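You operate a simulated robot arm through the tools that you are given. There is no shell and no other tool. Be economical: measure what you need, move in short steps, check, and stop when the job is done.

You run a simulated robot arm. Do the job below in one go: nothing can be reset, and whatever is moved stays where it is left.

## Task
Press the grey button on the grey cabinet two times. Take the short blue-block pipe on the top of the white chest and put it away on the low shelf under the middle wall bench. Put the small brown box marked "vials" from the wall bench near the doors on the corner wall bench and the small brown box marked "liners" on the bench beside the chest. Take the yellow flat tin on the wall bench near the doors and put it away on the corner wall bench. Take the clear dish from the wall bench near the doors and put it on the lower shelf of the steel cart. Put the green tray on the top of the white chest. Put the black mouse on the bench top beside the booth. Any order will do. Set down upright: short blue-block pipe, small brown box.

Only the result counts: the job must be done as asked and must still hold three seconds after the hand-in. Knocking over, shifting, dropping, spilling or breaking anything else fails it.

## Robot
A 7-joint arm with a two-finger parallel gripper on a trunk, on a base that drives. Base frame: it is fixed to the floor where the robot stands at the start and does not move with it; the origin is under the middle of the robot, x ahead of it, y to its left, z up. Readings come in m, degrees, newtons and seconds.
Its first joint turns from -149.0 to 149.0 degrees. Places, roughly: bench beside the chest [1.4, 1.3, 0.8]; bench top beside the booth [-1.5, 1.6, 0.8]; black mouse (6x10x3 cm) [-1.2, 5, 0.9]; clear dish (8x8x2 cm) [-0.9, 5.2, 0.9]; corner wall bench [-4.2, 5, 0.9]; green tray [-1, 5, 1]; grey button on the grey cabinet [1.3, 0, 1.1]; low shelf under the middle wall bench [-2.3, 5, 0.2]; lower shelf of the steel cart [-4.9, 3, 0.2]; short blue-block pipe (8x4x7 cm) [1.4, 2.3, 0.8]; small brown box [-0.25, 5, 1]; top of the white chest [1.3, 2.5, 0.7]; yellow flat tin (22x11x6 cm) [-0.7, 5.1, 0.9]. Payload 3.5 kg.
Tool frame: the origin (TCP) lies between the finger pads and is the grasp point; the fingertips stand 0.023 m ahead of it; z points along the fingers, y is the line along which they close. Largest opening 0.094 m; finger width 0.038, thickness 0.01; the body of the gripper, 0.054 by 0.096 m, starts 0.039 m behind the TCP.
Orientation is that of the tool frame in the base frame, as [roll, pitch, yaw] about the fixed x, y, z axes, in that order (R = Rz(yaw) Ry(pitch) Rx(roll)). With the fingers straight down and closing along the base's y, the tool's x points along the base's -x, its y along +y and its z along -z.

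## Interface
- The arm moves only by the tool apply_moves. Its argument "increments" is a list of rows, each a list of 7 numbers: the shift along the tool's x, y, z in m, then the turn, a rotation vector about the tool's x, y, z in degrees, then the closure, from 0 (fully open) to 1 (shut). In form: [[dx, dy, dz, wx, wy, wz, claw], ...]. A call has 1 to 10 rows; each row is the pose to reach, as a shift and turn from the pose commanded when the call began, along the tool's axes at that moment. Each row takes 0.2 s and may step no farther than 0.05 m and 8.6 degrees from the row before; otherwise, or with a gripper value out of range, the whole call is refused. A pose out of reach is approached as far as the arm can. The call stops where the force on the tool passes 40 N (or 10 N more than at its start, if that is more) or the arm is blocked; 0.2 s more then pass. The fingers move at their own pace (about 0.153 m/s each) and stop on an object; they squeeze with about 25 N. The grip force told is the motor's: it shows also when the fingers shut on nothing. Time passes only in rows, and 0.2 s behind the last, so rows that repeat a pose let the fingers close. It gives the time, the measured TCP pose, the force on the tool (base axes), the opening and the grip force at its end, in the units of the frame above (readings bear some noise), with the torque about the TCP (base axes, N m) and any sound that the robot's microphone picked up.
- Cameras (640 x 400 px; columns grow to the right, rows downward): "scene" is now at [-0.2337, 0.1966, 1.3069]; the picture's right is [0.06, -1.00, 0.00], its down [-0.29, -0.02, -0.96] and it looks along [0.95, 0.06, -0.29] (base axes); focal length 271 px, centre (320, 200). "wrist" rides on the gripper at [0.087, 0.016, -0.074] in the tool frame; the picture's right is [-0.18, 0.98, 0.00], its down [-0.58, -0.11, -0.81] and it looks along [-0.79, -0.15, 0.59] (tool axes); focal length 243 px, centre (320, 200). There is no depth. A picture from a camera that has moved, and an enlarged one, comes with that camera's place and axes in the base frame and with its lens. The place of the scene camera against the robot may be out by one fixed shift of up to 0.012 m in any direction.
- grab_frame(camera): a new picture of that camera. The clock stands still meanwhile.
- drive_base(legs): drives the robot by 1 to 6 legs, each [ahead, left, turn to the left] in m, m and degrees, along the robot's own axes; the way and the turn of a leg run together, so that a leg with both is an arc; at most 1.5 m and 180 degrees a leg. The arm and the cameras ride along, it lands a little off, and it stops where it bumps. It gives what a move gives.
- turn_head(pan, tilt): turns the head with the scene camera to pan (to the left, within 143 degrees either way) and tilt (down, from -29 to 69), counted from straight ahead of the robot. It gives what a move gives.
- close_up(camera, box): a new picture of the part [left, top, right, bottom] of that camera's present view, enlarged. The clock stands still meanwhile.
- close_job(): hands the job in; it is judged then, once.

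Work in short steps. Places have to be worked out from the pictures, the camera data and where the tool is seen: move nearer, look again, correct. Check each grasp and each placing, and mend what went wrong. You have 217 turns and 198 pictures in all, those below and enlarged ones among them. Open the gripper and draw the arm clear of the work before you hand the job in, unless the task says otherwise; then end with one line.

The tools are called after "Request:" as a command line: name --pt "numbers of a row" for each row, then --argument value for the rest, lists and objects as JSON in quotes. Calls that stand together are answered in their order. apply_moves: Moves the arm, as the interface text tells. Its arguments: {"type":"object","properties":{"increments":{"type":"array"}},"required":["increments"]} The other tools are called the same way: drive_base (legs) drives the base; turn_head (pan, tilt) turns the head that bears the scene camera; grab_frame (camera) takes a picture; close_up (camera, box) takes an enlarged picture of a part of a camera's view; close_job () hands the job in.

At the start:

```text
t: 0.0
position: [0.6242, 0.3589, 1.0005]
tcp_rot: [-180.0, 0.0, 180.0]
force: [-0.6, 0.0, -1.1]
wrist_torque: [0.0, -0.02, 0.01]
finger_gap: 0.0938
grasp_force: 0.1
robot x, y, heading: [-0.0015, 0.003, -0.1]
head pan, tilt: [3.6, 17.1]
```

scene: 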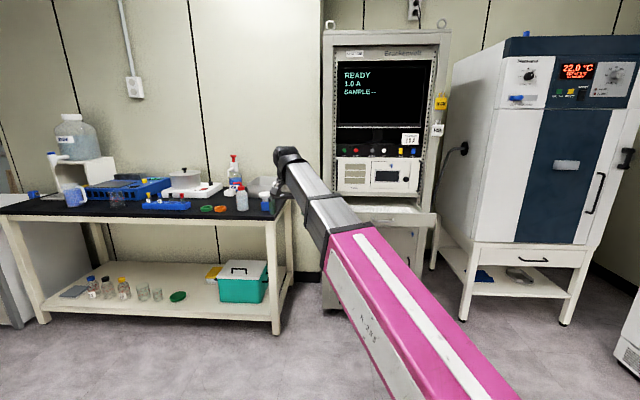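
wrist: 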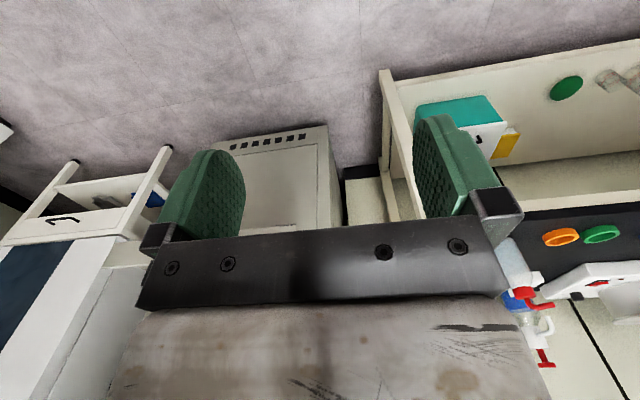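

The grey cabinet is straight ahead with a row of coloured buttons. I enlarge it to find the grey one.

Request:
close_up --camera "scene" --box '[320, 120, 450, 201]'

```text
4.92 times, centred on (385, 160) of scene
camera zoom: at [-0.2337, 0.1966, 1.3069], right [0.06, -1.0, 0.0], down [-0.29, -0.02, -0.96], along [0.95, 0.06, -0.29], focal length 1333 px, centre (0, 394)
```

zoom: 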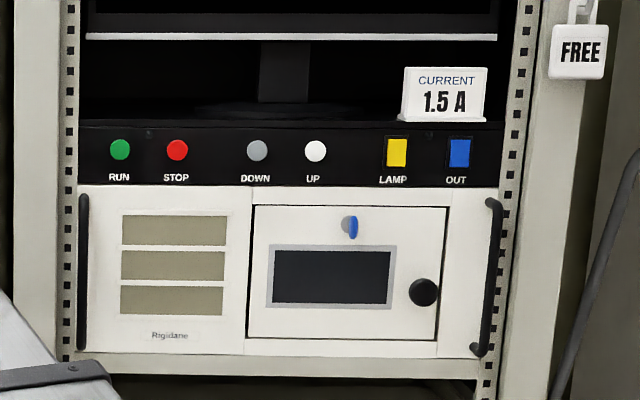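

The grey button (DOWN) lies at about [1.3, 0.0, 1.134]. I turn the tool to point ahead and close the fingers.

Request:
apply_moves --pt "0 -0.03 0 0 -8.5 0 1" --pt "0 -0.06 0 0 -17 0 1" --pt "0 -0.09 0 0 -25.5 0 1" --pt "0 -0.12 0 0 -34 0 1" --pt "0 -0.15 0 0 -42.5 0 1" --pt "0 -0.18 0 0 -51 0 1" --pt "0 -0.21 -0.02 0 -59.5 0 1" --pt "0 -0.24 -0.04 0 -68 0 1" --pt "0 -0.27 -0.06 0 -76.5 0 1" --pt "0 -0.3 -0.08 0 -85 0 1"

```text
t: 2.2
position: [0.6265, 0.0593, 1.0809]
tcp_rot: [-179.9, 85.2, 179.9]
force: [0.1, 0.1, -1.1]
wrist_torque: [-0.02, -0.01, 0.02]
finger_gap: 0.0003
grasp_force: 24.9
out of reach, approached as far as the arm can: row 10
robot x, y, heading: [-0.001, -0.0004, -0.0]
head pan, tilt: [3.6, 17.1]
```

The tool now points ahead. I look again from the scene and wrist cameras to measure against the button.

Request:
grab_frame --camera "scene"

Request:
grab_frame --camera "wrist"

```text
194 pictures are left
camera scene: at [-0.2338, 0.1965, 1.3069], right [0.06, -1.0, 0.0], down [-0.29, -0.02, -0.96], along [0.95, 0.06, -0.29], focal length 271 px, centre (320, 200)
```

scene: 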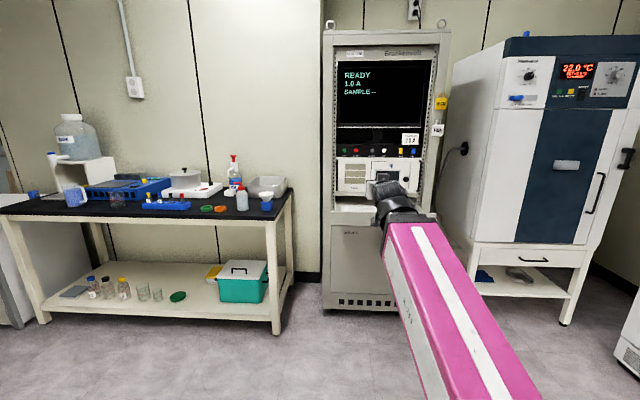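

```text
193 pictures are left
camera wrist: at [0.5451, 0.0759, 1.0015], right [0.01, 0.98, 0.18], down [-0.75, -0.11, 0.65], along [0.66, -0.15, 0.74], focal length 243 px, centre (320, 200)
```

wrist: 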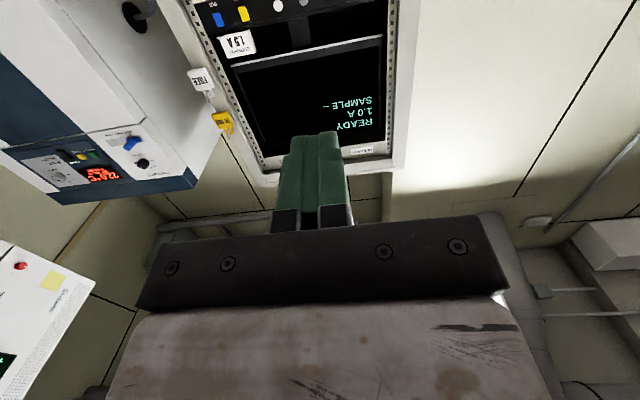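

Triangulating gives the button near [1.34, -0.005, 1.13]. I drive 0.4 m ahead, then move the tool into line with it.

Request:
drive_base --legs '[[0.4, 0, 0]]'

Request:
grab_frame --camera "wrist"

Request:
close_up --camera "scene" --box '[300, 100, 460, 200]'

```text
t: 4.7
position: [1.0279, 0.0574, 1.0808]
tcp_rot: [179.9, 85.0, 179.8]
force: [0.4, 0.1, -1.0]
wrist_torque: [0.01, 0.01, 0.01]
finger_gap: 0.0002
grasp_force: 25.1
robot x, y, heading: [0.4014, -0.0004, -0.2]
head pan, tilt: [3.6, 17.1]
```

```text
192 pictures are left
camera wrist: at [0.9449, 0.0738, 1.0013], right [0.02, 0.98, 0.18], down [-0.75, -0.11, 0.65], along [0.66, -0.15, 0.74], focal length 243 px, centre (320, 200)
```

wrist: 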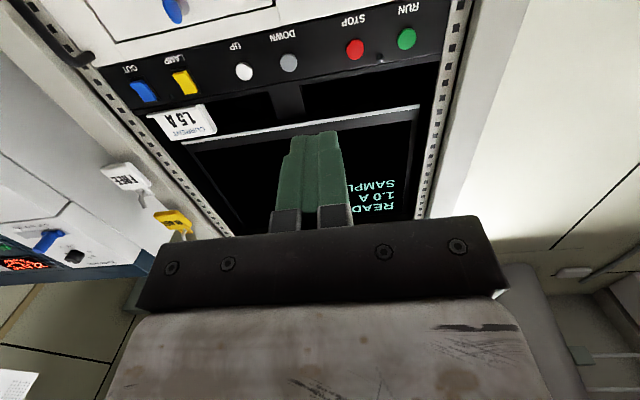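

```text
4.00 times, centred on (380, 150) of scene
camera zoom: at [0.1666, 0.1966, 1.3069], right [0.06, -1.0, 0.0], down [-0.29, -0.02, -0.96], along [0.95, 0.06, -0.29], focal length 1083 px, centre (80, 400)
```

zoom: 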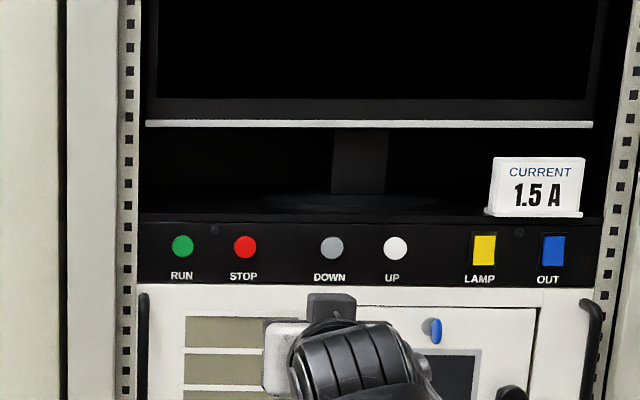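

Both views agree on the button at [1.337, -0.002, 1.127]. I line up the fingertips about 5 cm in front of it.

Request:
apply_moves --pt "-0.03 -0.025 0.02 0 0 0 1" --pt "-0.06 -0.05 0.04 0 0 0 1" --pt "-0.067 -0.059 0.085 0 0 0 1" --pt "-0.067 -0.059 0.13 0 0 0 1" --pt "-0.068 -0.059 0.175 0 0 0 1" --pt "-0.068 -0.059 0.22 0 0 0 1"

Request:
grab_frame --camera "wrist"

Request:
close_up --camera "scene" --box '[300, 100, 460, 200]'

```text
t: 6.1
position: [1.2525, -0.0047, 1.1291]
tcp_rot: [-179.9, 85.0, 179.8]
force: [-0.8, 0.1, 0.2]
wrist_torque: [0.01, 0.01, -0.01]
finger_gap: 0.0001
grasp_force: 25.2
robot x, y, heading: [0.4036, 0.002, -0.3]
head pan, tilt: [3.6, 17.1]
```

```text
190 pictures are left
camera wrist: at [1.1707, 0.0123, 1.0496], right [0.02, 0.98, 0.18], down [-0.75, -0.11, 0.65], along [0.66, -0.15, 0.74], focal length 243 px, centre (320, 200)
```

wrist: 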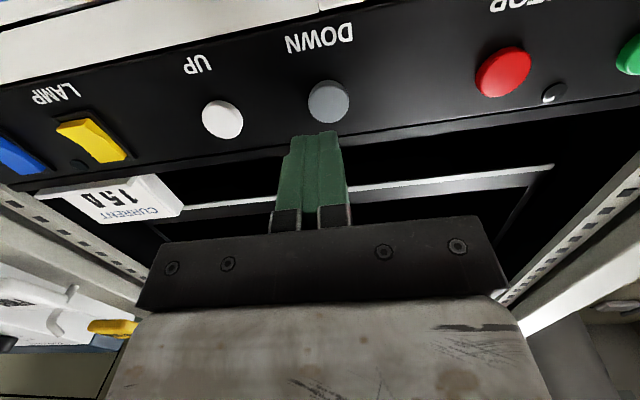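

```text
4.00 times, centred on (380, 150) of scene
camera zoom: at [0.1666, 0.1966, 1.3069], right [0.06, -1.0, 0.0], down [-0.29, -0.02, -0.96], along [0.95, 0.06, -0.29], focal length 1083 px, centre (80, 400)
```

zoom: 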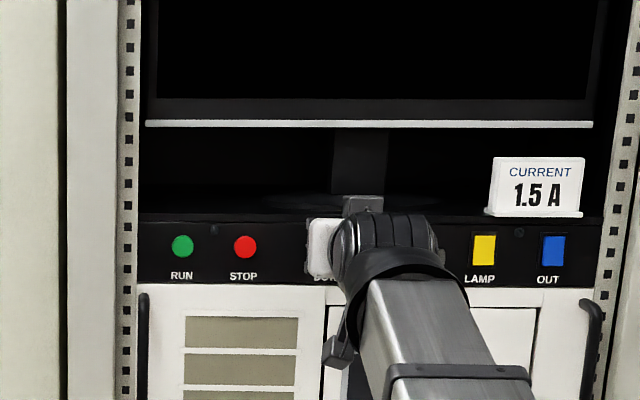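

The fingers are in line, 4 mm right of the button's middle. I correct that and come up to just short of contact.

Request:
apply_moves --pt "-0.004 0.004 0.02 0 0 0 1" --pt "-0.006 0.004 0.04 0 0 0 1"

Request:
grab_frame --camera "wrist"

```text
t: 6.7
position: [1.2809, -0.0004, 1.1317]
tcp_rot: [179.4, 85.0, 179.2]
force: [-9.7, 0.2, 4.3]
wrist_torque: [-0.02, -0.15, 0.05]
finger_gap: 0.0
grasp_force: 24.8
robot x, y, heading: [0.4065, 0.0007, -0.6]
head pan, tilt: [3.6, 17.1]
heard: click
stopped in row 2: the force on the tool passed its limit at 60 N (the readings are from after the stop); the commanded pose is now the measured one
```

```text
188 pictures are left
camera wrist: at [1.1994, 0.017, 1.0523], right [0.02, 0.98, 0.18], down [-0.75, -0.11, 0.65], along [0.66, -0.15, 0.74], focal length 243 px, centre (320, 200)
```

wrist: 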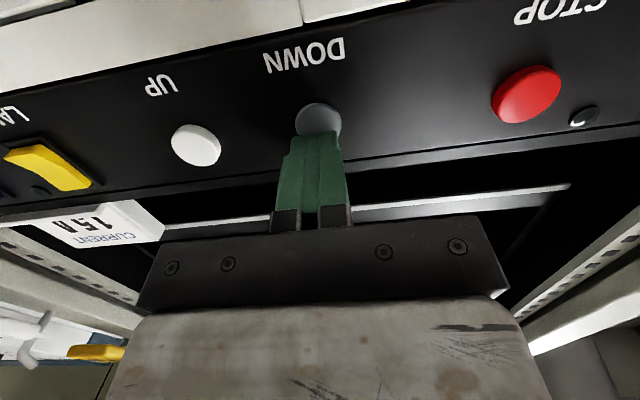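

A click was heard at contact: one press. I back off 3 cm and check the display.

Request:
apply_moves --pt "0 0 -0.015 0 0 0 1" --pt "0 0 -0.03 0 0 0 1" --pt "0 0 -0.03 0 0 0 1"

Request:
close_up --camera "scene" --box '[300, 50, 460, 150]'

```text
t: 7.5
position: [1.253, 0.0013, 1.1342]
tcp_rot: [179.6, 84.9, 179.5]
force: [-0.1, 0.5, -0.4]
wrist_torque: [0.0, -0.01, -0.03]
finger_gap: 0.0001
grasp_force: 25.3
robot x, y, heading: [0.396, -0.0008, -0.1]
head pan, tilt: [3.6, 17.1]
```

```text
4.00 times, centred on (380, 100) of scene
camera zoom: at [0.1665, 0.1966, 1.3069], right [0.06, -1.0, 0.0], down [-0.29, -0.02, -0.96], along [0.95, 0.06, -0.29], focal length 1083 px, centre (80, 600)
```

zoom: 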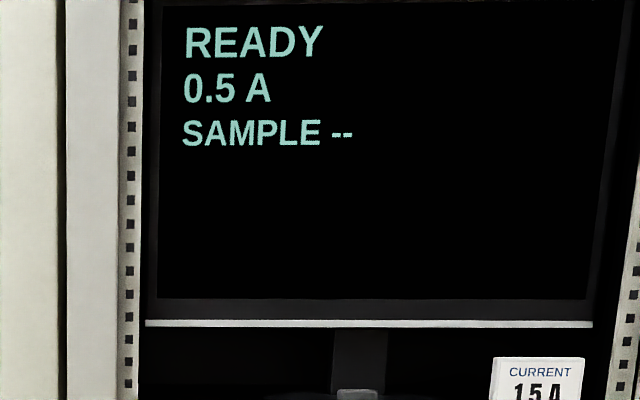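

The display dropped from 1.0 A to 0.5 A, so one press counted. I press once more with small steps.

Request:
apply_moves --pt "0 0 0.015 0 0 0 1" --pt "0 0 0.022 0 0 0 1" --pt "0 0 0.027 0 0 0 1" --pt "0 0 0.03 0 0 0 1" --pt "0 0 0.033 0 0 0 1"

```text
t: 8.7
position: [1.2813, -0.0011, 1.1326]
tcp_rot: [179.7, 84.9, 179.5]
force: [-38.3, 3.9, -1.7]
wrist_torque: [0.0, -0.47, 0.06]
finger_gap: 0.0
grasp_force: 25.0
robot x, y, heading: [0.3994, -0.0004, -0.5]
head pan, tilt: [3.6, 17.1]
heard: click
```

One click. I back off and check the display.

Request:
apply_moves --pt "0 0 -0.02 0 0 0 1" --pt "0 0 -0.06 0 0 0 1" --pt "0 0 -0.11 0 0 0 1" --pt "0 0 -0.16 0 0 0 1" --pt "0 0 -0.21 0 0 0 1"

Request:
close_up --camera "scene" --box '[300, 50, 460, 150]'

Request:
turn_head --pan 60 --tilt 20

Request:
grab_frame --camera "scene"

```text
t: 9.9
position: [1.0757, 0.0011, 1.1489]
tcp_rot: [179.5, 84.8, 179.5]
force: [-0.3, -0.6, -0.4]
wrist_torque: [-0.02, -0.01, 0.03]
finger_gap: 0.0
grasp_force: 24.9
robot x, y, heading: [0.3975, 0.0013, -0.1]
head pan, tilt: [3.6, 17.1]
```

```text
4.00 times, centred on (380, 100) of scene
camera zoom: at [0.1664, 0.1966, 1.3069], right [0.06, -1.0, 0.0], down [-0.29, -0.02, -0.96], along [0.95, 0.06, -0.29], focal length 1083 px, centre (80, 600)
```

zoom: 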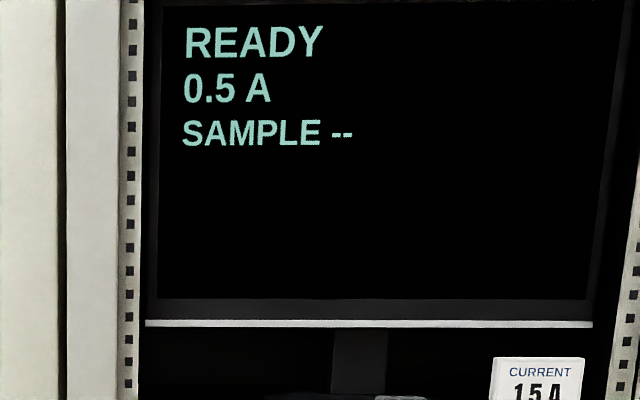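

```text
t: 11.2
position: [1.0763, 0.0011, 1.1488]
tcp_rot: [179.6, 84.9, 179.5]
force: [-0.5, 0.6, 0.7]
wrist_torque: [0.03, 0.04, 0.0]
finger_gap: 0.0
grasp_force: 24.6
robot x, y, heading: [0.3992, 0.0033, -0.3]
head pan, tilt: [60.0, 20.0]
```

```text
185 pictures are left
camera scene: at [0.12, 0.2715, 1.3022], right [0.86, -0.5, 0.0], down [-0.17, -0.3, -0.94], along [0.47, 0.81, -0.34], focal length 271 px, centre (320, 200)
```

scene: 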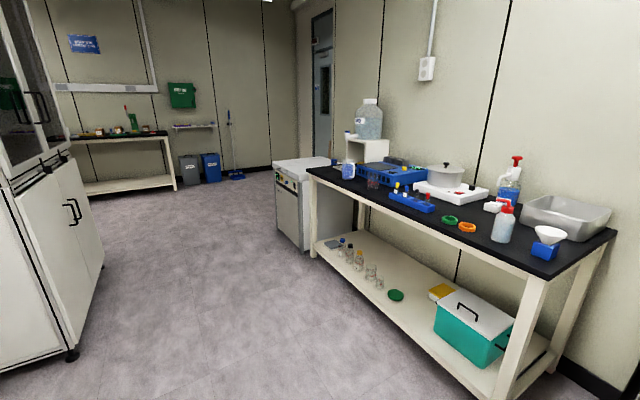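

Still 0.5 A after the second click; I look again to see whether the display lags.

Request:
turn_head --pan 0 --tilt 10

Request:
grab_frame --camera "scene"

```text
t: 12.5
position: [1.0768, 0.001, 1.1489]
tcp_rot: [179.5, 84.9, 179.4]
force: [-0.3, 0.5, 0.2]
wrist_torque: [0.01, -0.01, -0.01]
finger_gap: 0.0
grasp_force: 24.7
robot x, y, heading: [0.3996, 0.0012, -0.1]
head pan, tilt: [0.0, 10.0]
```

```text
184 pictures are left
camera scene: at [0.1662, 0.1908, 1.3185], right [0.0, -1.0, 0.0], down [-0.17, 0.0, -0.98], along [0.98, 0.0, -0.17], focal length 271 px, centre (320, 200)
```

scene: 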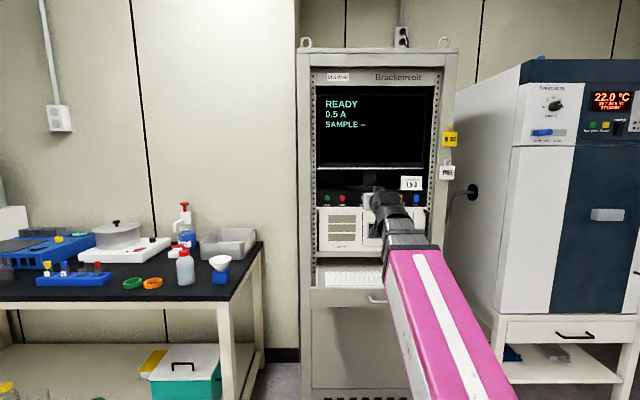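

Two separate clicks were heard and the display sits at what looks like its floor, so I take the button as done. I turn the tool back down, draw it in, and drive left toward the chest.

Request:
apply_moves --pt "0 0 -0.03 0 8.5 0 0.5" --pt "0 0 -0.06 0 17 0 0" --pt "0 0 -0.09 0 25.5 0 0" --pt "0 0 -0.12 0 34 0 0" --pt "-0.01 0 -0.12 0 42.5 0 0" --pt "-0.02 0 -0.12 0 51 0 0" --pt "-0.02 0 -0.12 0 59.5 0 0" --pt "-0.02 0 -0.12 0 68 0 0" --pt "-0.02 0 -0.12 0 76.5 0 0" --pt "-0.02 0 -0.12 0 85 0 0"

Request:
drive_base --legs '[[-0.1, 1.2, 0], [0.1, 1.1, 0]]'

Request:
turn_head --pan 0 --tilt 30

Request:
grab_frame --camera "scene"

Request:
grab_frame --camera "wrist"

```text
t: 14.4
position: [0.9618, 0.0003, 1.1809]
tcp_rot: [-179.8, 15.6, 179.6]
force: [16.6, -2.2, -19.2]
wrist_torque: [-0.34, -0.89, -0.18]
finger_gap: 0.094
grasp_force: 0.1
robot x, y, heading: [0.3972, -0.0027, -0.4]
head pan, tilt: [0.0, 10.0]
stopped in row 9: the force on the tool passed its limit at 134 N (the readings are from after the stop); the commanded pose is now the measured one
```

```text
t: 25.8
position: [0.9706, 2.3208, 1.1798]
tcp_rot: [-179.7, 15.6, 179.9]
force: [23.2, -0.2, -31.5]
wrist_torque: [-0.92, -2.16, -0.7]
finger_gap: 0.0942
grasp_force: 0.0
robot x, y, heading: [0.4098, 2.3166, 0.2]
head pan, tilt: [0.0, 10.0]
```

```text
t: 26.6
position: [0.9701, 2.3204, 1.1807]
tcp_rot: [-179.8, 15.7, 179.9]
force: [13.5, 0.3, -15.8]
wrist_torque: [-0.42, -1.01, -0.36]
finger_gap: 0.0938
grasp_force: 0.0
robot x, y, heading: [0.4072, 2.3198, 0.1]
head pan, tilt: [0.0, 30.0]
```

```text
183 pictures are left
camera scene: at [0.1702, 2.5077, 1.2862], right [0.0, -1.0, 0.0], down [-0.5, 0.0, -0.87], along [0.87, 0.0, -0.5], focal length 271 px, centre (320, 200)
```

scene: 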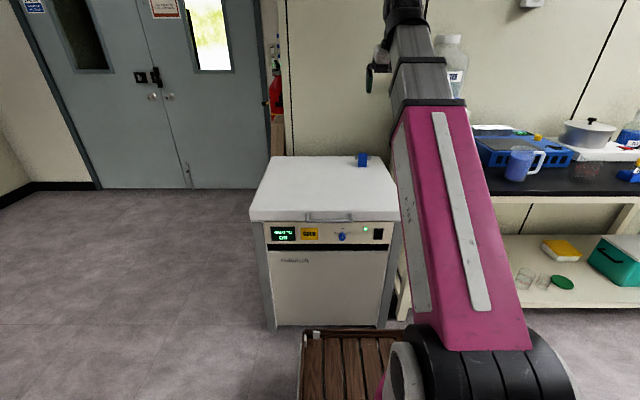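

```text
182 pictures are left
camera wrist: at [0.8666, 2.3384, 1.2295], right [0.18, 0.98, 0.05], down [0.34, -0.11, 0.93], along [0.92, -0.15, -0.35], focal length 243 px, centre (320, 200)
```

wrist: 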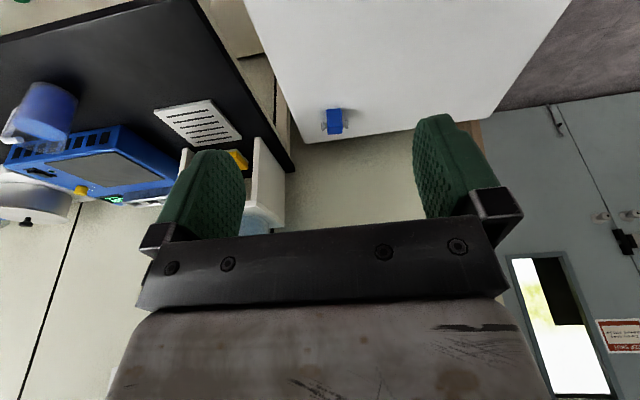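

The pipe stands near the back right of the chest top, around [1.5, 2.28, 0.74]. The wrist hit the arm when folded in, so I first extend and straighten the tool, then drive 0.15 ahead and see whether the wooden deck is part of the robot.

Request:
apply_moves --pt "-0.03 0 0.035 0 0 0 0" --pt "-0.069 0 0.07 0 4 0 0" --pt "-0.069 0 0.1 0 10 0 0" --pt "-0.069 0 0.123 0 15.6 0 0"

Request:
drive_base --legs '[[0.15, 0, 0]]'

Request:
turn_head --pan 0 --tilt 30

Request:
grab_frame --camera "scene"

Request:
grab_frame --camera "wrist"

```text
refused: row 2 steps farther than a row can; nothing moved
```

```text
t: 28.0
position: [1.1186, 2.3242, 1.1821]
tcp_rot: [-179.8, 15.8, -179.9]
force: [16.7, 1.2, -22.2]
wrist_torque: [-0.66, -1.49, -0.56]
finger_gap: 0.0939
grasp_force: 0.0
robot x, y, heading: [0.5592, 2.3186, 0.3]
head pan, tilt: [0.0, 30.0]
```

```text
t: 28.6
position: [1.1182, 2.3231, 1.18]
tcp_rot: [-179.7, 15.8, -179.8]
force: [8.9, -0.3, -10.7]
wrist_torque: [-0.24, -0.64, -0.18]
finger_gap: 0.094
grasp_force: 0.1
robot x, y, heading: [0.5532, 2.3165, 0.5]
head pan, tilt: [0.0, 30.0]
```

```text
181 pictures are left
camera scene: at [0.3175, 2.5074, 1.2861], right [0.01, -1.0, 0.0], down [-0.5, 0.0, -0.87], along [0.87, 0.01, -0.5], focal length 271 px, centre (320, 200)
```

scene: 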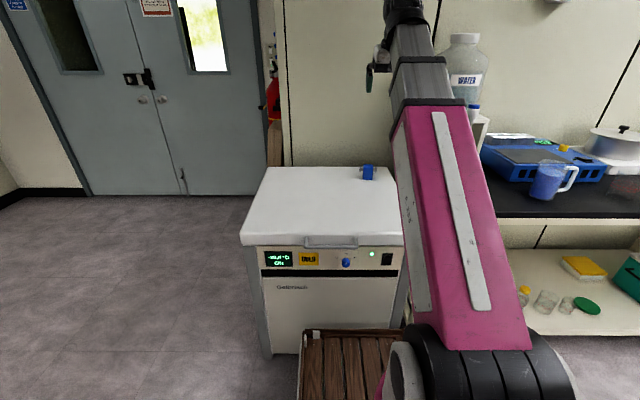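

```text
180 pictures are left
camera wrist: at [1.0147, 2.3409, 1.2294], right [0.18, 0.98, 0.05], down [0.34, -0.11, 0.93], along [0.92, -0.15, -0.35], focal length 243 px, centre (320, 200)
```

wrist: 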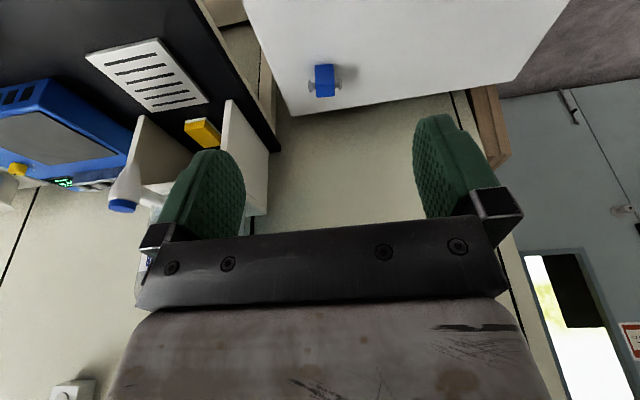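

The wooden deck belongs to the robot. The pipe block is near [1.427, 2.303, 0.79]. I extend and straighten the tool with smaller steps.

Request:
apply_moves --pt "-0.03 0 0.025 0 0 0 0" --pt "-0.06 0 0.06 0 4 0 0" --pt "-0.09 0 0.09 0 10 0 0" --pt "-0.11 0 0.12 0 15.6 0 0"

Request:
grab_frame --camera "wrist"

Request:
close_up --camera "scene" --box '[230, 120, 422, 240]'

```text
t: 29.5
position: [1.2352, 2.3224, 1.117]
tcp_rot: [-179.6, 6.2, -180.0]
force: [8.6, -1.8, -10.4]
wrist_torque: [-0.19, -0.45, -0.14]
finger_gap: 0.0942
grasp_force: 0.0
robot x, y, heading: [0.5556, 2.3181, 0.0]
head pan, tilt: [0.0, 30.0]
stopped in row 4: the force on the tool passed its limit at 77 N (the readings are from after the stop); the commanded pose is now the measured one
```

```text
179 pictures are left
camera wrist: at [1.1419, 2.34, 1.1807], right [0.18, 0.98, 0.01], down [0.49, -0.1, 0.86], along [0.85, -0.15, -0.5], focal length 243 px, centre (320, 200)
```

wrist: 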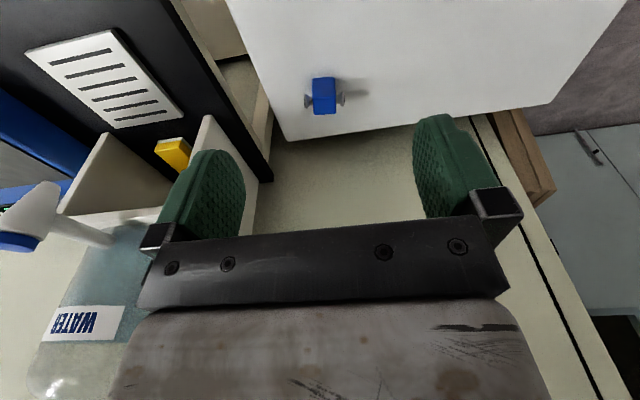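

```text
3.33 times, centred on (326, 180) of scene
camera zoom: at [0.3175, 2.5074, 1.2861], right [0.01, -1.0, 0.0], down [-0.5, 0.0, -0.87], along [0.87, 0.01, -0.5], focal length 902 px, centre (300, 267)
```

zoom: 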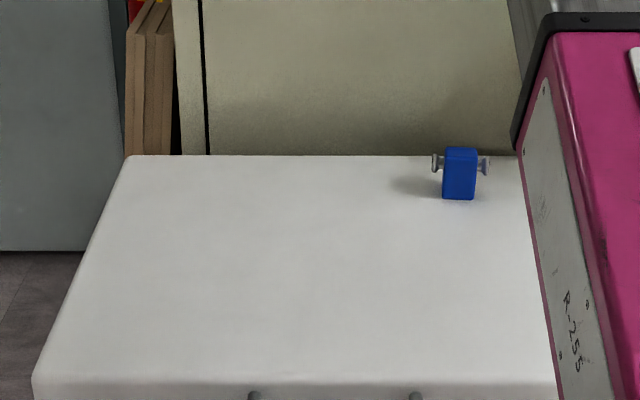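

The hand fouls the forearm when pointing down so high, so I lower 0.12 m first, then straighten and move over toward the pipe.

Request:
apply_moves --pt "0 0 0.03 0 0 0 0" --pt "-0.02 0 0.06 0 0 0 0" --pt "-0.05 0 0.09 0 0 0 0" --pt "-0.08 0.0 0.12 0 3 0 0" --pt "-0.12 0.0 0.13 0 6 0 0"

```text
t: 30.7
position: [1.3708, 2.3232, 1.0017]
tcp_rot: [-179.7, 0.0, 180.0]
force: [0.6, -0.4, -0.1]
wrist_torque: [0.02, -0.01, -0.01]
finger_gap: 0.094
grasp_force: 0.1
robot x, y, heading: [0.5532, 2.3175, 0.3]
head pan, tilt: [0.0, 30.0]
```

Free and vertical. Now I yaw the tool 90° so the fingers close along x, and move over the block.

Request:
apply_moves --pt "0 0 0 0 0 8.5 0" --pt "0 0 0 0 0 17 0" --pt "0 0 0 0 0 25.5 0" --pt "0 0 0 0 0 34 0" --pt "0 0 0 0 0 42.5 0" --pt "-0.02 0 0.0 0 0 51 0" --pt "-0.03 0 0.0 0 0 59.5 0" --pt "-0.04 -0.01 0.02 0 0 68 0" --pt "-0.05 -0.02 0.04 0 0 76.5 0" --pt "-0.063 -0.02 0.06 0 0 85 0"

Request:
grab_frame --camera "wrist"

Request:
close_up --camera "scene" --box '[230, 100, 422, 220]'

```text
t: 32.9
position: [1.4324, 2.3, 0.9397]
tcp_rot: [-179.9, 0.3, 94.9]
force: [0.5, -0.8, 0.0]
wrist_torque: [-0.02, -0.01, -0.04]
finger_gap: 0.094
grasp_force: 0.1
robot x, y, heading: [0.5531, 2.3173, 0.5]
head pan, tilt: [0.0, 30.0]
```

```text
177 pictures are left
camera wrist: at [1.4408, 2.3896, 1.0137], right [0.99, -0.1, 0.0], down [-0.06, -0.58, 0.81], along [-0.08, -0.81, -0.59], focal length 243 px, centre (320, 200)
```

wrist: 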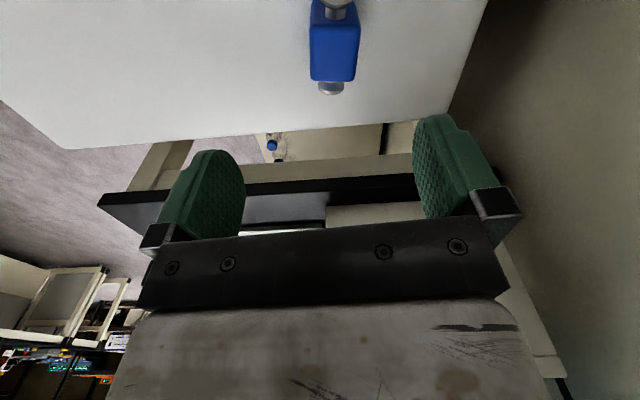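

```text
3.33 times, centred on (326, 160) of scene
camera zoom: at [0.3175, 2.5074, 1.2861], right [0.01, -1.0, 0.0], down [-0.5, 0.0, -0.87], along [0.87, 0.01, -0.5], focal length 902 px, centre (300, 333)
```

zoom: 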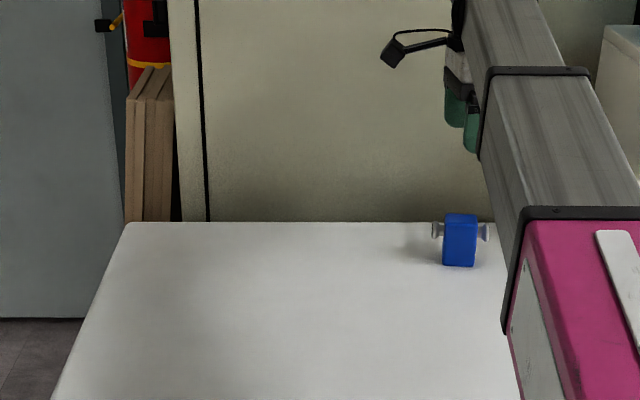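

The block's middle is about 1 cm beyond the tool in x. I correct, finish the yaw and descend to grasp height.

Request:
apply_moves --pt "0.003 0.01 0.0 0 0 4.7 0" --pt "0.003 0.01 0.04 0 0 4.7 0" --pt "0.003 0.01 0.07 0 0 4.7 0"

Request:
grab_frame --camera "wrist"

Request:
close_up --camera "scene" --box '[326, 120, 422, 180]'

```text
t: 33.7
position: [1.4402, 2.3057, 0.8711]
tcp_rot: [180.0, 0.3, 90.3]
force: [0.1, -0.2, 1.0]
wrist_torque: [-0.02, 0.01, 0.01]
finger_gap: 0.0942
grasp_force: 0.0
robot x, y, heading: [0.5527, 2.3172, 0.5]
head pan, tilt: [0.0, 30.0]
```

```text
175 pictures are left
camera wrist: at [1.456, 2.3927, 0.9453], right [0.98, -0.18, 0.0], down [-0.11, -0.58, 0.81], along [-0.14, -0.8, -0.59], focal length 243 px, centre (320, 200)
```

wrist: 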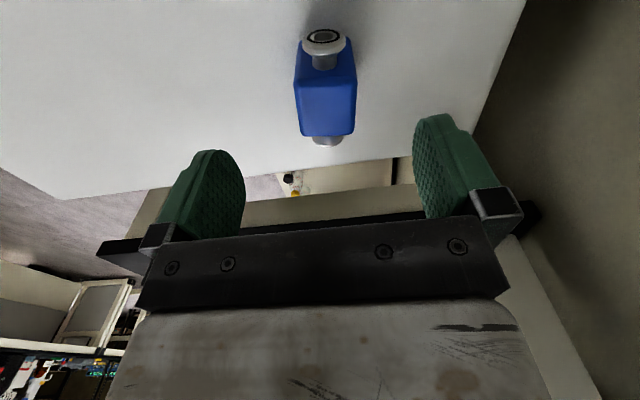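

```text
6.67 times, centred on (374, 150) of scene
camera zoom: at [0.3175, 2.5074, 1.2861], right [0.01, -1.0, 0.0], down [-0.5, 0.0, -0.87], along [0.87, 0.01, -0.5], focal length 1805 px, centre (-40, 533)
```

zoom: 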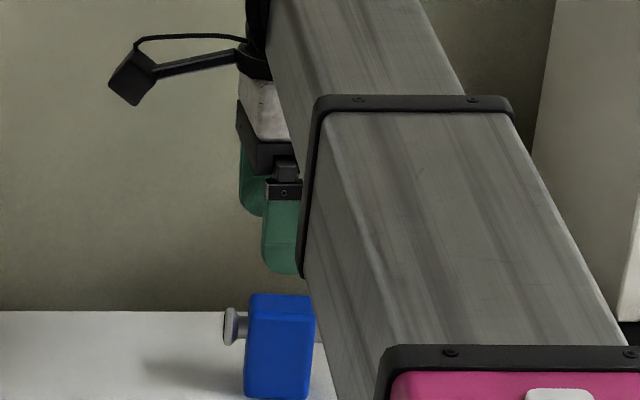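

The block top is centred near [1.446, 2.31]. I shift 6 mm and descend around it, then close.

Request:
apply_moves --pt "0.002 0.006 0.02 0 0 0 0" --pt "0.002 0.006 0.045 0 0 0 0" --pt "0.002 0.006 0.07 0 0 0 0" --pt "0.002 0.006 0.07 0 0 0 0" --pt "0.002 0.006 0.07 0 0 0 0.6" --pt "0.002 0.006 0.07 0 0 0 0.8" --pt "0.002 0.006 0.07 0 0 0 1" --pt "0.002 0.006 0.07 0 0 0 1"

Request:
grab_frame --camera "wrist"

```text
t: 35.5
position: [1.4467, 2.3062, 0.7968]
tcp_rot: [180.0, 0.4, 90.3]
force: [0.4, -0.8, 0.1]
wrist_torque: [0.0, -0.02, 0.0]
finger_gap: 0.0397
grasp_force: 25.6
robot x, y, heading: [0.5563, 2.3186, 0.7]
head pan, tilt: [0.0, 30.0]
```

```text
173 pictures are left
camera wrist: at [1.4622, 2.3937, 0.8722], right [0.98, -0.18, 0.0], down [-0.11, -0.58, 0.81], along [-0.14, -0.8, -0.59], focal length 243 px, centre (320, 200)
```

wrist: 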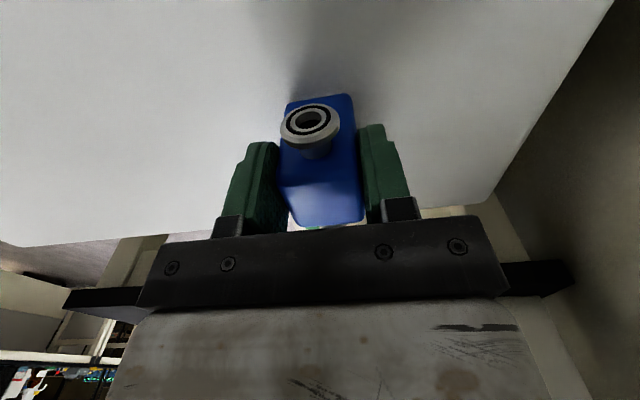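

Gripped at 40 mm, the block width. I lift it and draw it in.

Request:
apply_moves --pt "0 0 -0.03 0 0 0 1" --pt "0 0 -0.07 0 0 0 1" --pt "0 0 -0.11 0 0 0 1" --pt "0 -0.04 -0.14 0 0 0 1" --pt "0 -0.08 -0.16 0 0 0 1" --pt "0 -0.12 -0.16 0 0 0 1" --pt "0 -0.16 -0.16 0 0 0 1" --pt "0 -0.2 -0.16 0 0 0 1" --pt "0 -0.24 -0.16 0 0 0 1"

Request:
drive_base --legs '[[-0.35, 0, 0], [0, 0, 90], [1.0, 0, 0]]'

Request:
turn_head --pan 35 --tilt 15

Request:
grab_frame --camera "scene"

```text
t: 37.5
position: [1.2073, 2.3052, 0.9579]
tcp_rot: [180.0, 0.3, 90.3]
force: [-0.1, -0.8, -1.0]
wrist_torque: [0.03, -0.01, 0.02]
finger_gap: 0.0395
grasp_force: 24.9
robot x, y, heading: [0.5544, 2.3181, 0.5]
head pan, tilt: [0.0, 30.0]
```

```text
t: 48.3
position: [0.234, 3.9742, 0.9594]
tcp_rot: [180.0, 0.4, 179.9]
force: [0.6, 0.0, -0.7]
wrist_torque: [-0.01, 0.0, 0.02]
finger_gap: 0.0397
grasp_force: 24.6
robot x, y, heading: [0.2141, 3.322, 89.8]
head pan, tilt: [0.0, 30.0]
```

```text
t: 49.3
position: [0.2347, 3.9732, 0.9585]
tcp_rot: [180.0, 0.3, 179.9]
force: [-0.5, -0.6, -1.7]
wrist_torque: [-0.01, 0.03, 0.04]
finger_gap: 0.0396
grasp_force: 25.0
robot x, y, heading: [0.2169, 3.3181, 89.9]
head pan, tilt: [35.0, 15.0]
```

```text
172 pictures are left
camera scene: at [-0.0239, 3.0685, 1.3103], right [0.82, 0.57, 0.0], down [0.15, -0.21, -0.97], along [-0.55, 0.79, -0.26], focal length 271 px, centre (320, 200)
```

scene: 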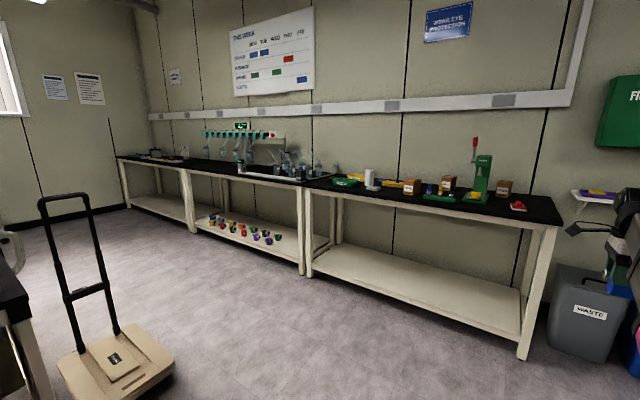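

Benches run along the wall with front edges at y≈4.8; a dolly stands near [-1.6, 3.4]. Before strafing I check how far my own base extends behind.

Request:
turn_head --pan 125 --tilt 60

Request:
grab_frame --camera "scene"

Request:
turn_head --pan 0 --tilt 30

Request:
grab_frame --camera "scene"

```text
t: 51.0
position: [0.2331, 3.972, 0.9597]
tcp_rot: [180.0, 0.3, 179.9]
force: [-0.6, -0.1, -1.4]
wrist_torque: [0.01, -0.01, 0.02]
finger_gap: 0.0398
grasp_force: 25.2
robot x, y, heading: [0.218, 3.3208, 90.1]
head pan, tilt: [125.0, 60.0]
```

```text
171 pictures are left
camera scene: at [-0.0251, 2.9537, 1.2441], right [-0.57, 0.82, 0.0], down [0.71, 0.5, -0.5], along [-0.41, -0.29, -0.87], focal length 271 px, centre (320, 200)
```

scene: 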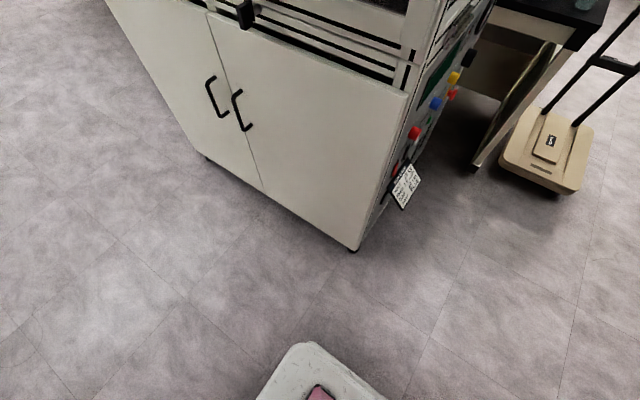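

```text
t: 53.0
position: [0.2332, 3.9732, 0.96]
tcp_rot: [180.0, 0.4, 179.9]
force: [0.2, 0.4, -1.3]
wrist_torque: [0.0, 0.0, -0.03]
finger_gap: 0.0398
grasp_force: 25.1
robot x, y, heading: [0.2167, 3.3241, 90.0]
head pan, tilt: [0.0, 30.0]
```

```text
170 pictures are left
camera scene: at [0.0295, 3.0824, 1.2861], right [1.0, 0.0, 0.0], down [0.0, -0.5, -0.87], along [0.0, 0.87, -0.5], focal length 271 px, centre (320, 200)
```

scene: 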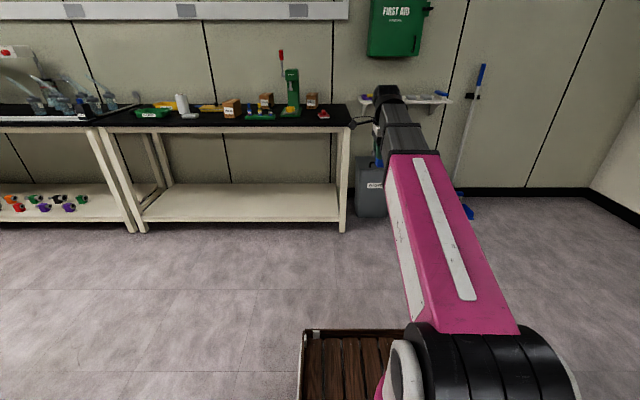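

My base reaches about ±0.44 m fore and aft and ±0.26 m sideways. I drive along y≈4.05 heading -x, between the dolly and the benches, then turn to face the middle bench.

Request:
drive_base --legs '[[0.73, 0, 0], [0, 0, 90], [1.3, 0, 0], [1.2, 0, 0], [0, 0, -90]]'

Request:
turn_head --pan 0 --tilt 30

Request:
grab_frame --camera "scene"

```text
t: 76.2
position: [-2.2478, 4.7629, 0.9588]
tcp_rot: [-179.8, -0.8, -178.9]
force: [-3.1, -0.3, 1.9]
wrist_torque: [0.19, -0.15, 0.03]
finger_gap: 0.0397
grasp_force: 25.3
robot x, y, heading: [-2.26, 4.1138, 89.9]
head pan, tilt: [0.0, 30.0]
stopped in leg 5: the force on the tool passed its limit at 80 N (the readings are from after the stop); the commanded pose is now the measured one
```

```text
t: 76.8
position: [-2.2482, 4.764, 0.9596]
tcp_rot: [-179.9, -0.8, -178.9]
force: [-6.4, -0.7, 3.4]
wrist_torque: [0.33, -0.28, 0.15]
finger_gap: 0.0398
grasp_force: 24.7
robot x, y, heading: [-2.2548, 4.1081, 90.1]
head pan, tilt: [0.0, 30.0]
```

```text
169 pictures are left
camera scene: at [-2.446, 3.8742, 1.2861], right [1.0, 0.0, 0.0], down [0.0, -0.5, -0.87], along [0.0, 0.87, -0.5], focal length 271 px, centre (320, 200)
```

scene: 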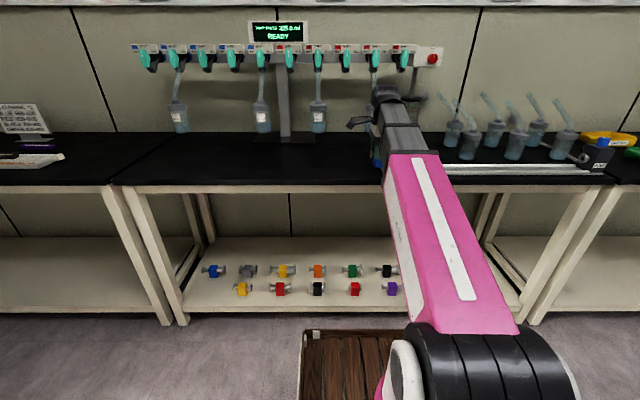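

The turn ended with an 80 N contact; I look with the wrist camera and close-up to see what the hand touches.

Request:
grab_frame --camera "wrist"

Request:
close_up --camera "scene" --box '[330, 60, 490, 190]'

```text
168 pictures are left
camera wrist: at [-2.334, 4.7795, 1.0355], right [0.17, 0.99, 0.0], down [0.59, -0.1, 0.8], along [0.79, -0.14, -0.6], focal length 243 px, centre (320, 200)
```

wrist: 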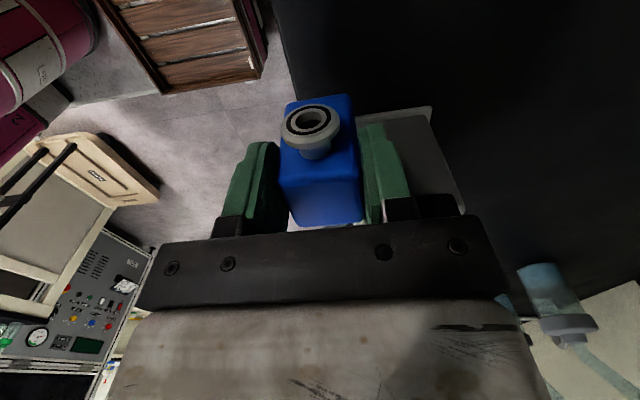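

```text
3.08 times, centred on (410, 125) of scene
camera zoom: at [-2.446, 3.8742, 1.2861], right [1.0, 0.0, 0.0], down [0.0, -0.5, -0.87], along [0.0, 0.87, -0.5], focal length 833 px, centre (43, 431)
```

zoom: 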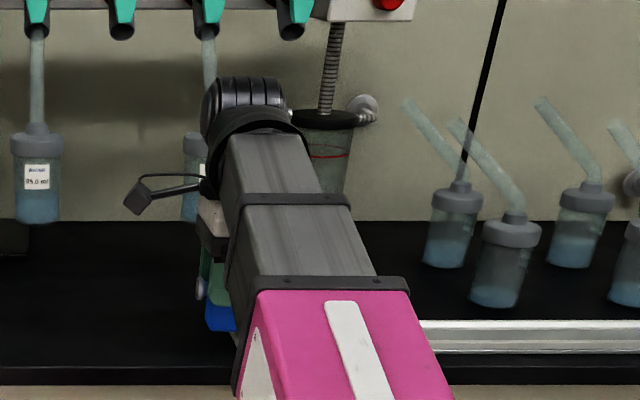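

The pipe or finger seems to be against the left end of the low flask tray, pushed in -x. I lift straight up and back away, then look at the tray.

Request:
apply_moves --pt "0.005 0 -0.01 0 0 0 1" --pt "0.01 0 -0.04 0 0 0 1" --pt "0.01 0 -0.06 0 0 0 1"

Request:
grab_frame --camera "wrist"

```text
t: 77.6
position: [-2.2554, 4.7628, 1.0176]
tcp_rot: [-179.9, -0.9, -179.1]
force: [-1.1, 0.2, -1.9]
wrist_torque: [-0.06, 0.02, 0.02]
finger_gap: 0.0397
grasp_force: 24.8
robot x, y, heading: [-2.2567, 4.108, 89.6]
head pan, tilt: [0.0, 30.0]
```

```text
166 pictures are left
camera wrist: at [-2.3412, 4.779, 1.0944], right [0.17, 0.99, 0.0], down [0.59, -0.1, 0.8], along [0.79, -0.14, -0.6], focal length 243 px, centre (320, 200)
```

wrist: 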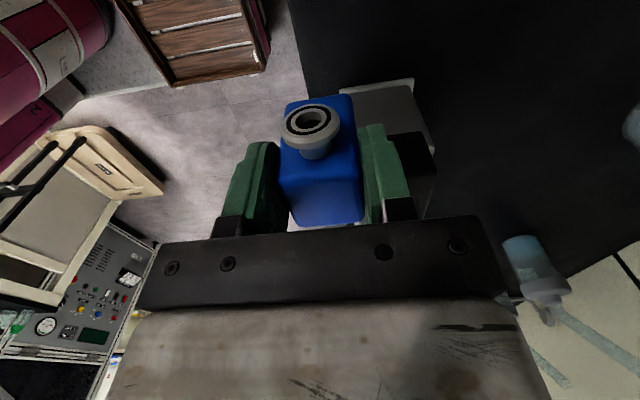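

Clear now. I back the base 0.3 m and look at the tray and the shelf.

Request:
drive_base --legs '[[-0.3, 0, 0]]'

Request:
turn_head --pan -10 --tilt 20

Request:
grab_frame --camera "scene"

Request:
grab_frame --camera "wrist"

```text
t: 79.6
position: [-2.2558, 4.4643, 1.0191]
tcp_rot: [-179.9, -0.8, -179.1]
force: [-1.0, 0.4, -1.5]
wrist_torque: [0.0, 0.05, 0.0]
finger_gap: 0.0398
grasp_force: 25.1
robot x, y, heading: [-2.2571, 3.8135, 90.0]
head pan, tilt: [0.0, 30.0]
```

```text
t: 80.3
position: [-2.2561, 4.4641, 1.0186]
tcp_rot: [-180.0, -0.8, -179.1]
force: [0.2, 0.4, -0.9]
wrist_torque: [0.01, 0.02, -0.03]
finger_gap: 0.0396
grasp_force: 24.9
robot x, y, heading: [-2.2571, 3.8143, 89.9]
head pan, tilt: [-10.0, 20.0]
```

```text
165 pictures are left
camera scene: at [-2.4305, 3.5763, 1.3022], right [0.98, -0.18, 0.0], down [-0.06, -0.34, -0.94], along [0.17, 0.92, -0.34], focal length 271 px, centre (320, 200)
```

scene: 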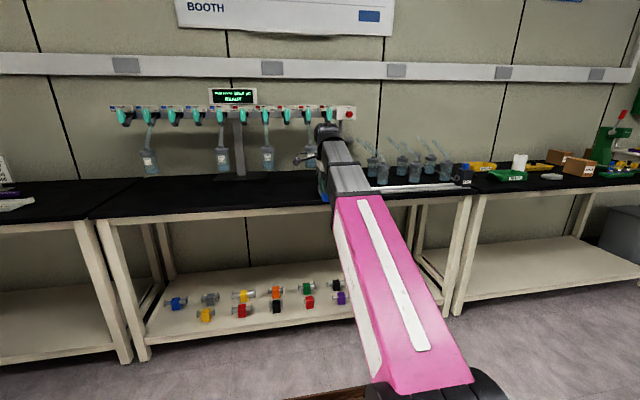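

```text
164 pictures are left
camera wrist: at [-2.3415, 4.4795, 1.0942], right [0.17, 0.99, 0.0], down [0.59, -0.1, 0.8], along [0.79, -0.14, -0.6], focal length 243 px, centre (320, 200)
```

wrist: 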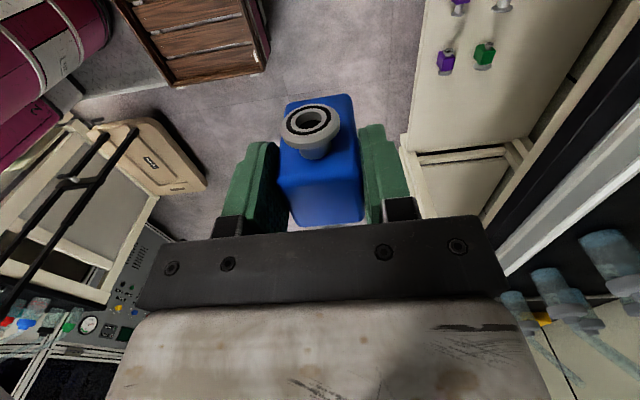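

The arm hides the tray's left end. I strafe left 0.4 m to see it unobstructed (and later place the pipe from there).

Request:
drive_base --legs '[[0, 0.45, 0]]'

Request:
turn_head --pan -40 --tilt 20

Request:
grab_frame --camera "scene"

```text
t: 83.0
position: [-2.706, 4.4634, 1.0191]
tcp_rot: [-179.9, -0.7, -178.7]
force: [-0.5, 0.5, -1.1]
wrist_torque: [0.0, 0.01, 0.02]
finger_gap: 0.0397
grasp_force: 25.0
robot x, y, heading: [-2.7096, 3.8139, 90.4]
head pan, tilt: [-10.0, 20.0]
```

```text
t: 84.0
position: [-2.7067, 4.4639, 1.0181]
tcp_rot: [-179.9, -0.7, -178.8]
force: [0.5, -0.4, -0.9]
wrist_torque: [0.01, 0.01, -0.04]
finger_gap: 0.0399
grasp_force: 25.2
robot x, y, heading: [-2.7039, 3.8138, 90.0]
head pan, tilt: [-40.0, 20.0]
```

```text
163 pictures are left
camera scene: at [-2.8336, 3.5553, 1.3022], right [0.77, -0.64, 0.0], down [-0.22, -0.26, -0.94], along [0.6, 0.72, -0.34], focal length 271 px, centre (320, 200)
```

scene: 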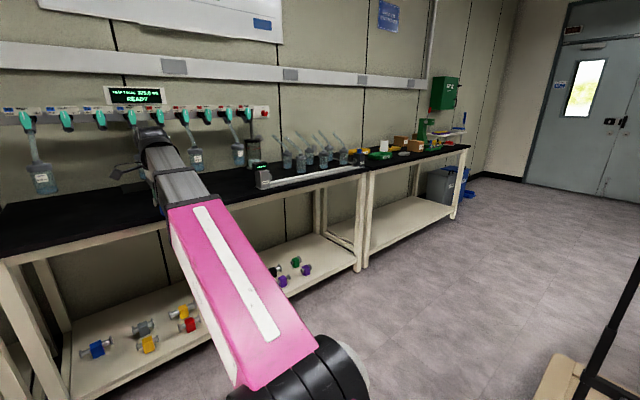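

Request:
close_up --camera "scene" --box '[230, 120, 390, 220]'

```text
4.00 times, centred on (310, 170) of scene
camera zoom: at [-2.8336, 3.5553, 1.3022], right [0.77, -0.64, 0.0], down [-0.22, -0.26, -0.94], along [0.6, 0.72, -0.34], focal length 1083 px, centre (360, 320)
```

zoom: 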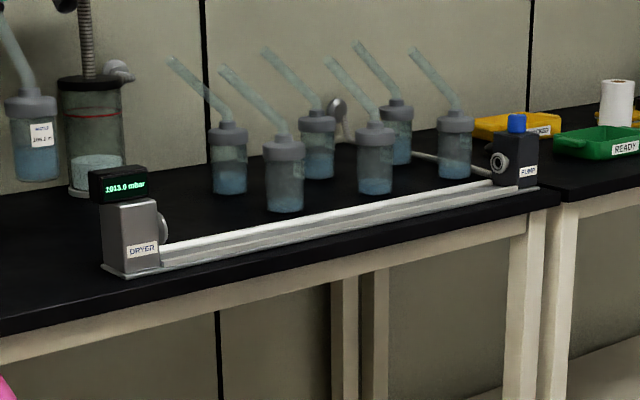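

The dryer I brushed stands square to its rail, so nothing seems displaced. Free shelf space is at the right end (x≈-1.8). I lower the arm in front of the benches now.

Request:
apply_moves --pt "0 0 0.05 0 0 0 1" --pt "0 0 0.1 0 0 0 1" --pt "0 0 0.15 0 0 0 1" --pt "0 0 0.2 0 0 0 1" --pt "0 0 0.25 0 0 0 1" --pt "0 0 0.3 0 0 0 1" --pt "0 0 0.35 0 0 0 1" --pt "0 0 0.4 0 0 0 1" --pt "0 0 0.45 0 0 0 1" --pt "0 0 0.5 0 0 0 1"

Request:
turn_head --pan -15 --tilt 30

Request:
grab_frame --camera "scene"

```text
t: 86.2
position: [-2.714, 4.4635, 0.5172]
tcp_rot: [-179.9, -0.8, -178.9]
force: [-0.2, 0.0, -1.1]
wrist_torque: [0.0, 0.04, -0.02]
finger_gap: 0.0398
grasp_force: 25.3
robot x, y, heading: [-2.709, 3.8152, 90.1]
head pan, tilt: [-40.0, 20.0]
```

```text
t: 87.1
position: [-2.7144, 4.4639, 0.5185]
tcp_rot: [-179.9, -0.7, -178.7]
force: [0.5, 0.0, -2.0]
wrist_torque: [0.01, 0.02, 0.01]
finger_gap: 0.0397
grasp_force: 24.8
robot x, y, heading: [-2.7051, 3.8139, 90.0]
head pan, tilt: [-15.0, 30.0]
```

```text
161 pictures are left
camera scene: at [-2.87, 3.5712, 1.2862], right [0.97, -0.26, 0.0], down [-0.13, -0.48, -0.87], along [0.22, 0.84, -0.5], focal length 271 px, centre (320, 200)
```

scene: 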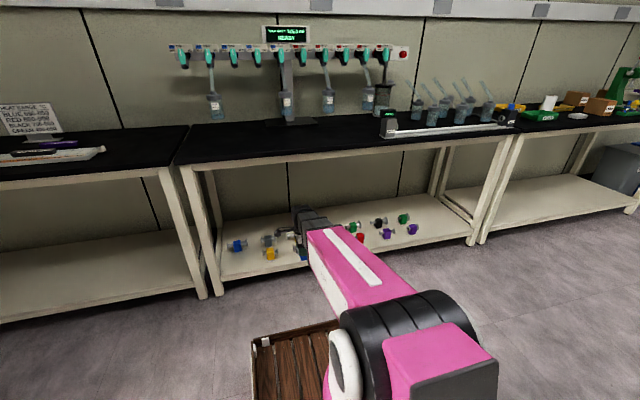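

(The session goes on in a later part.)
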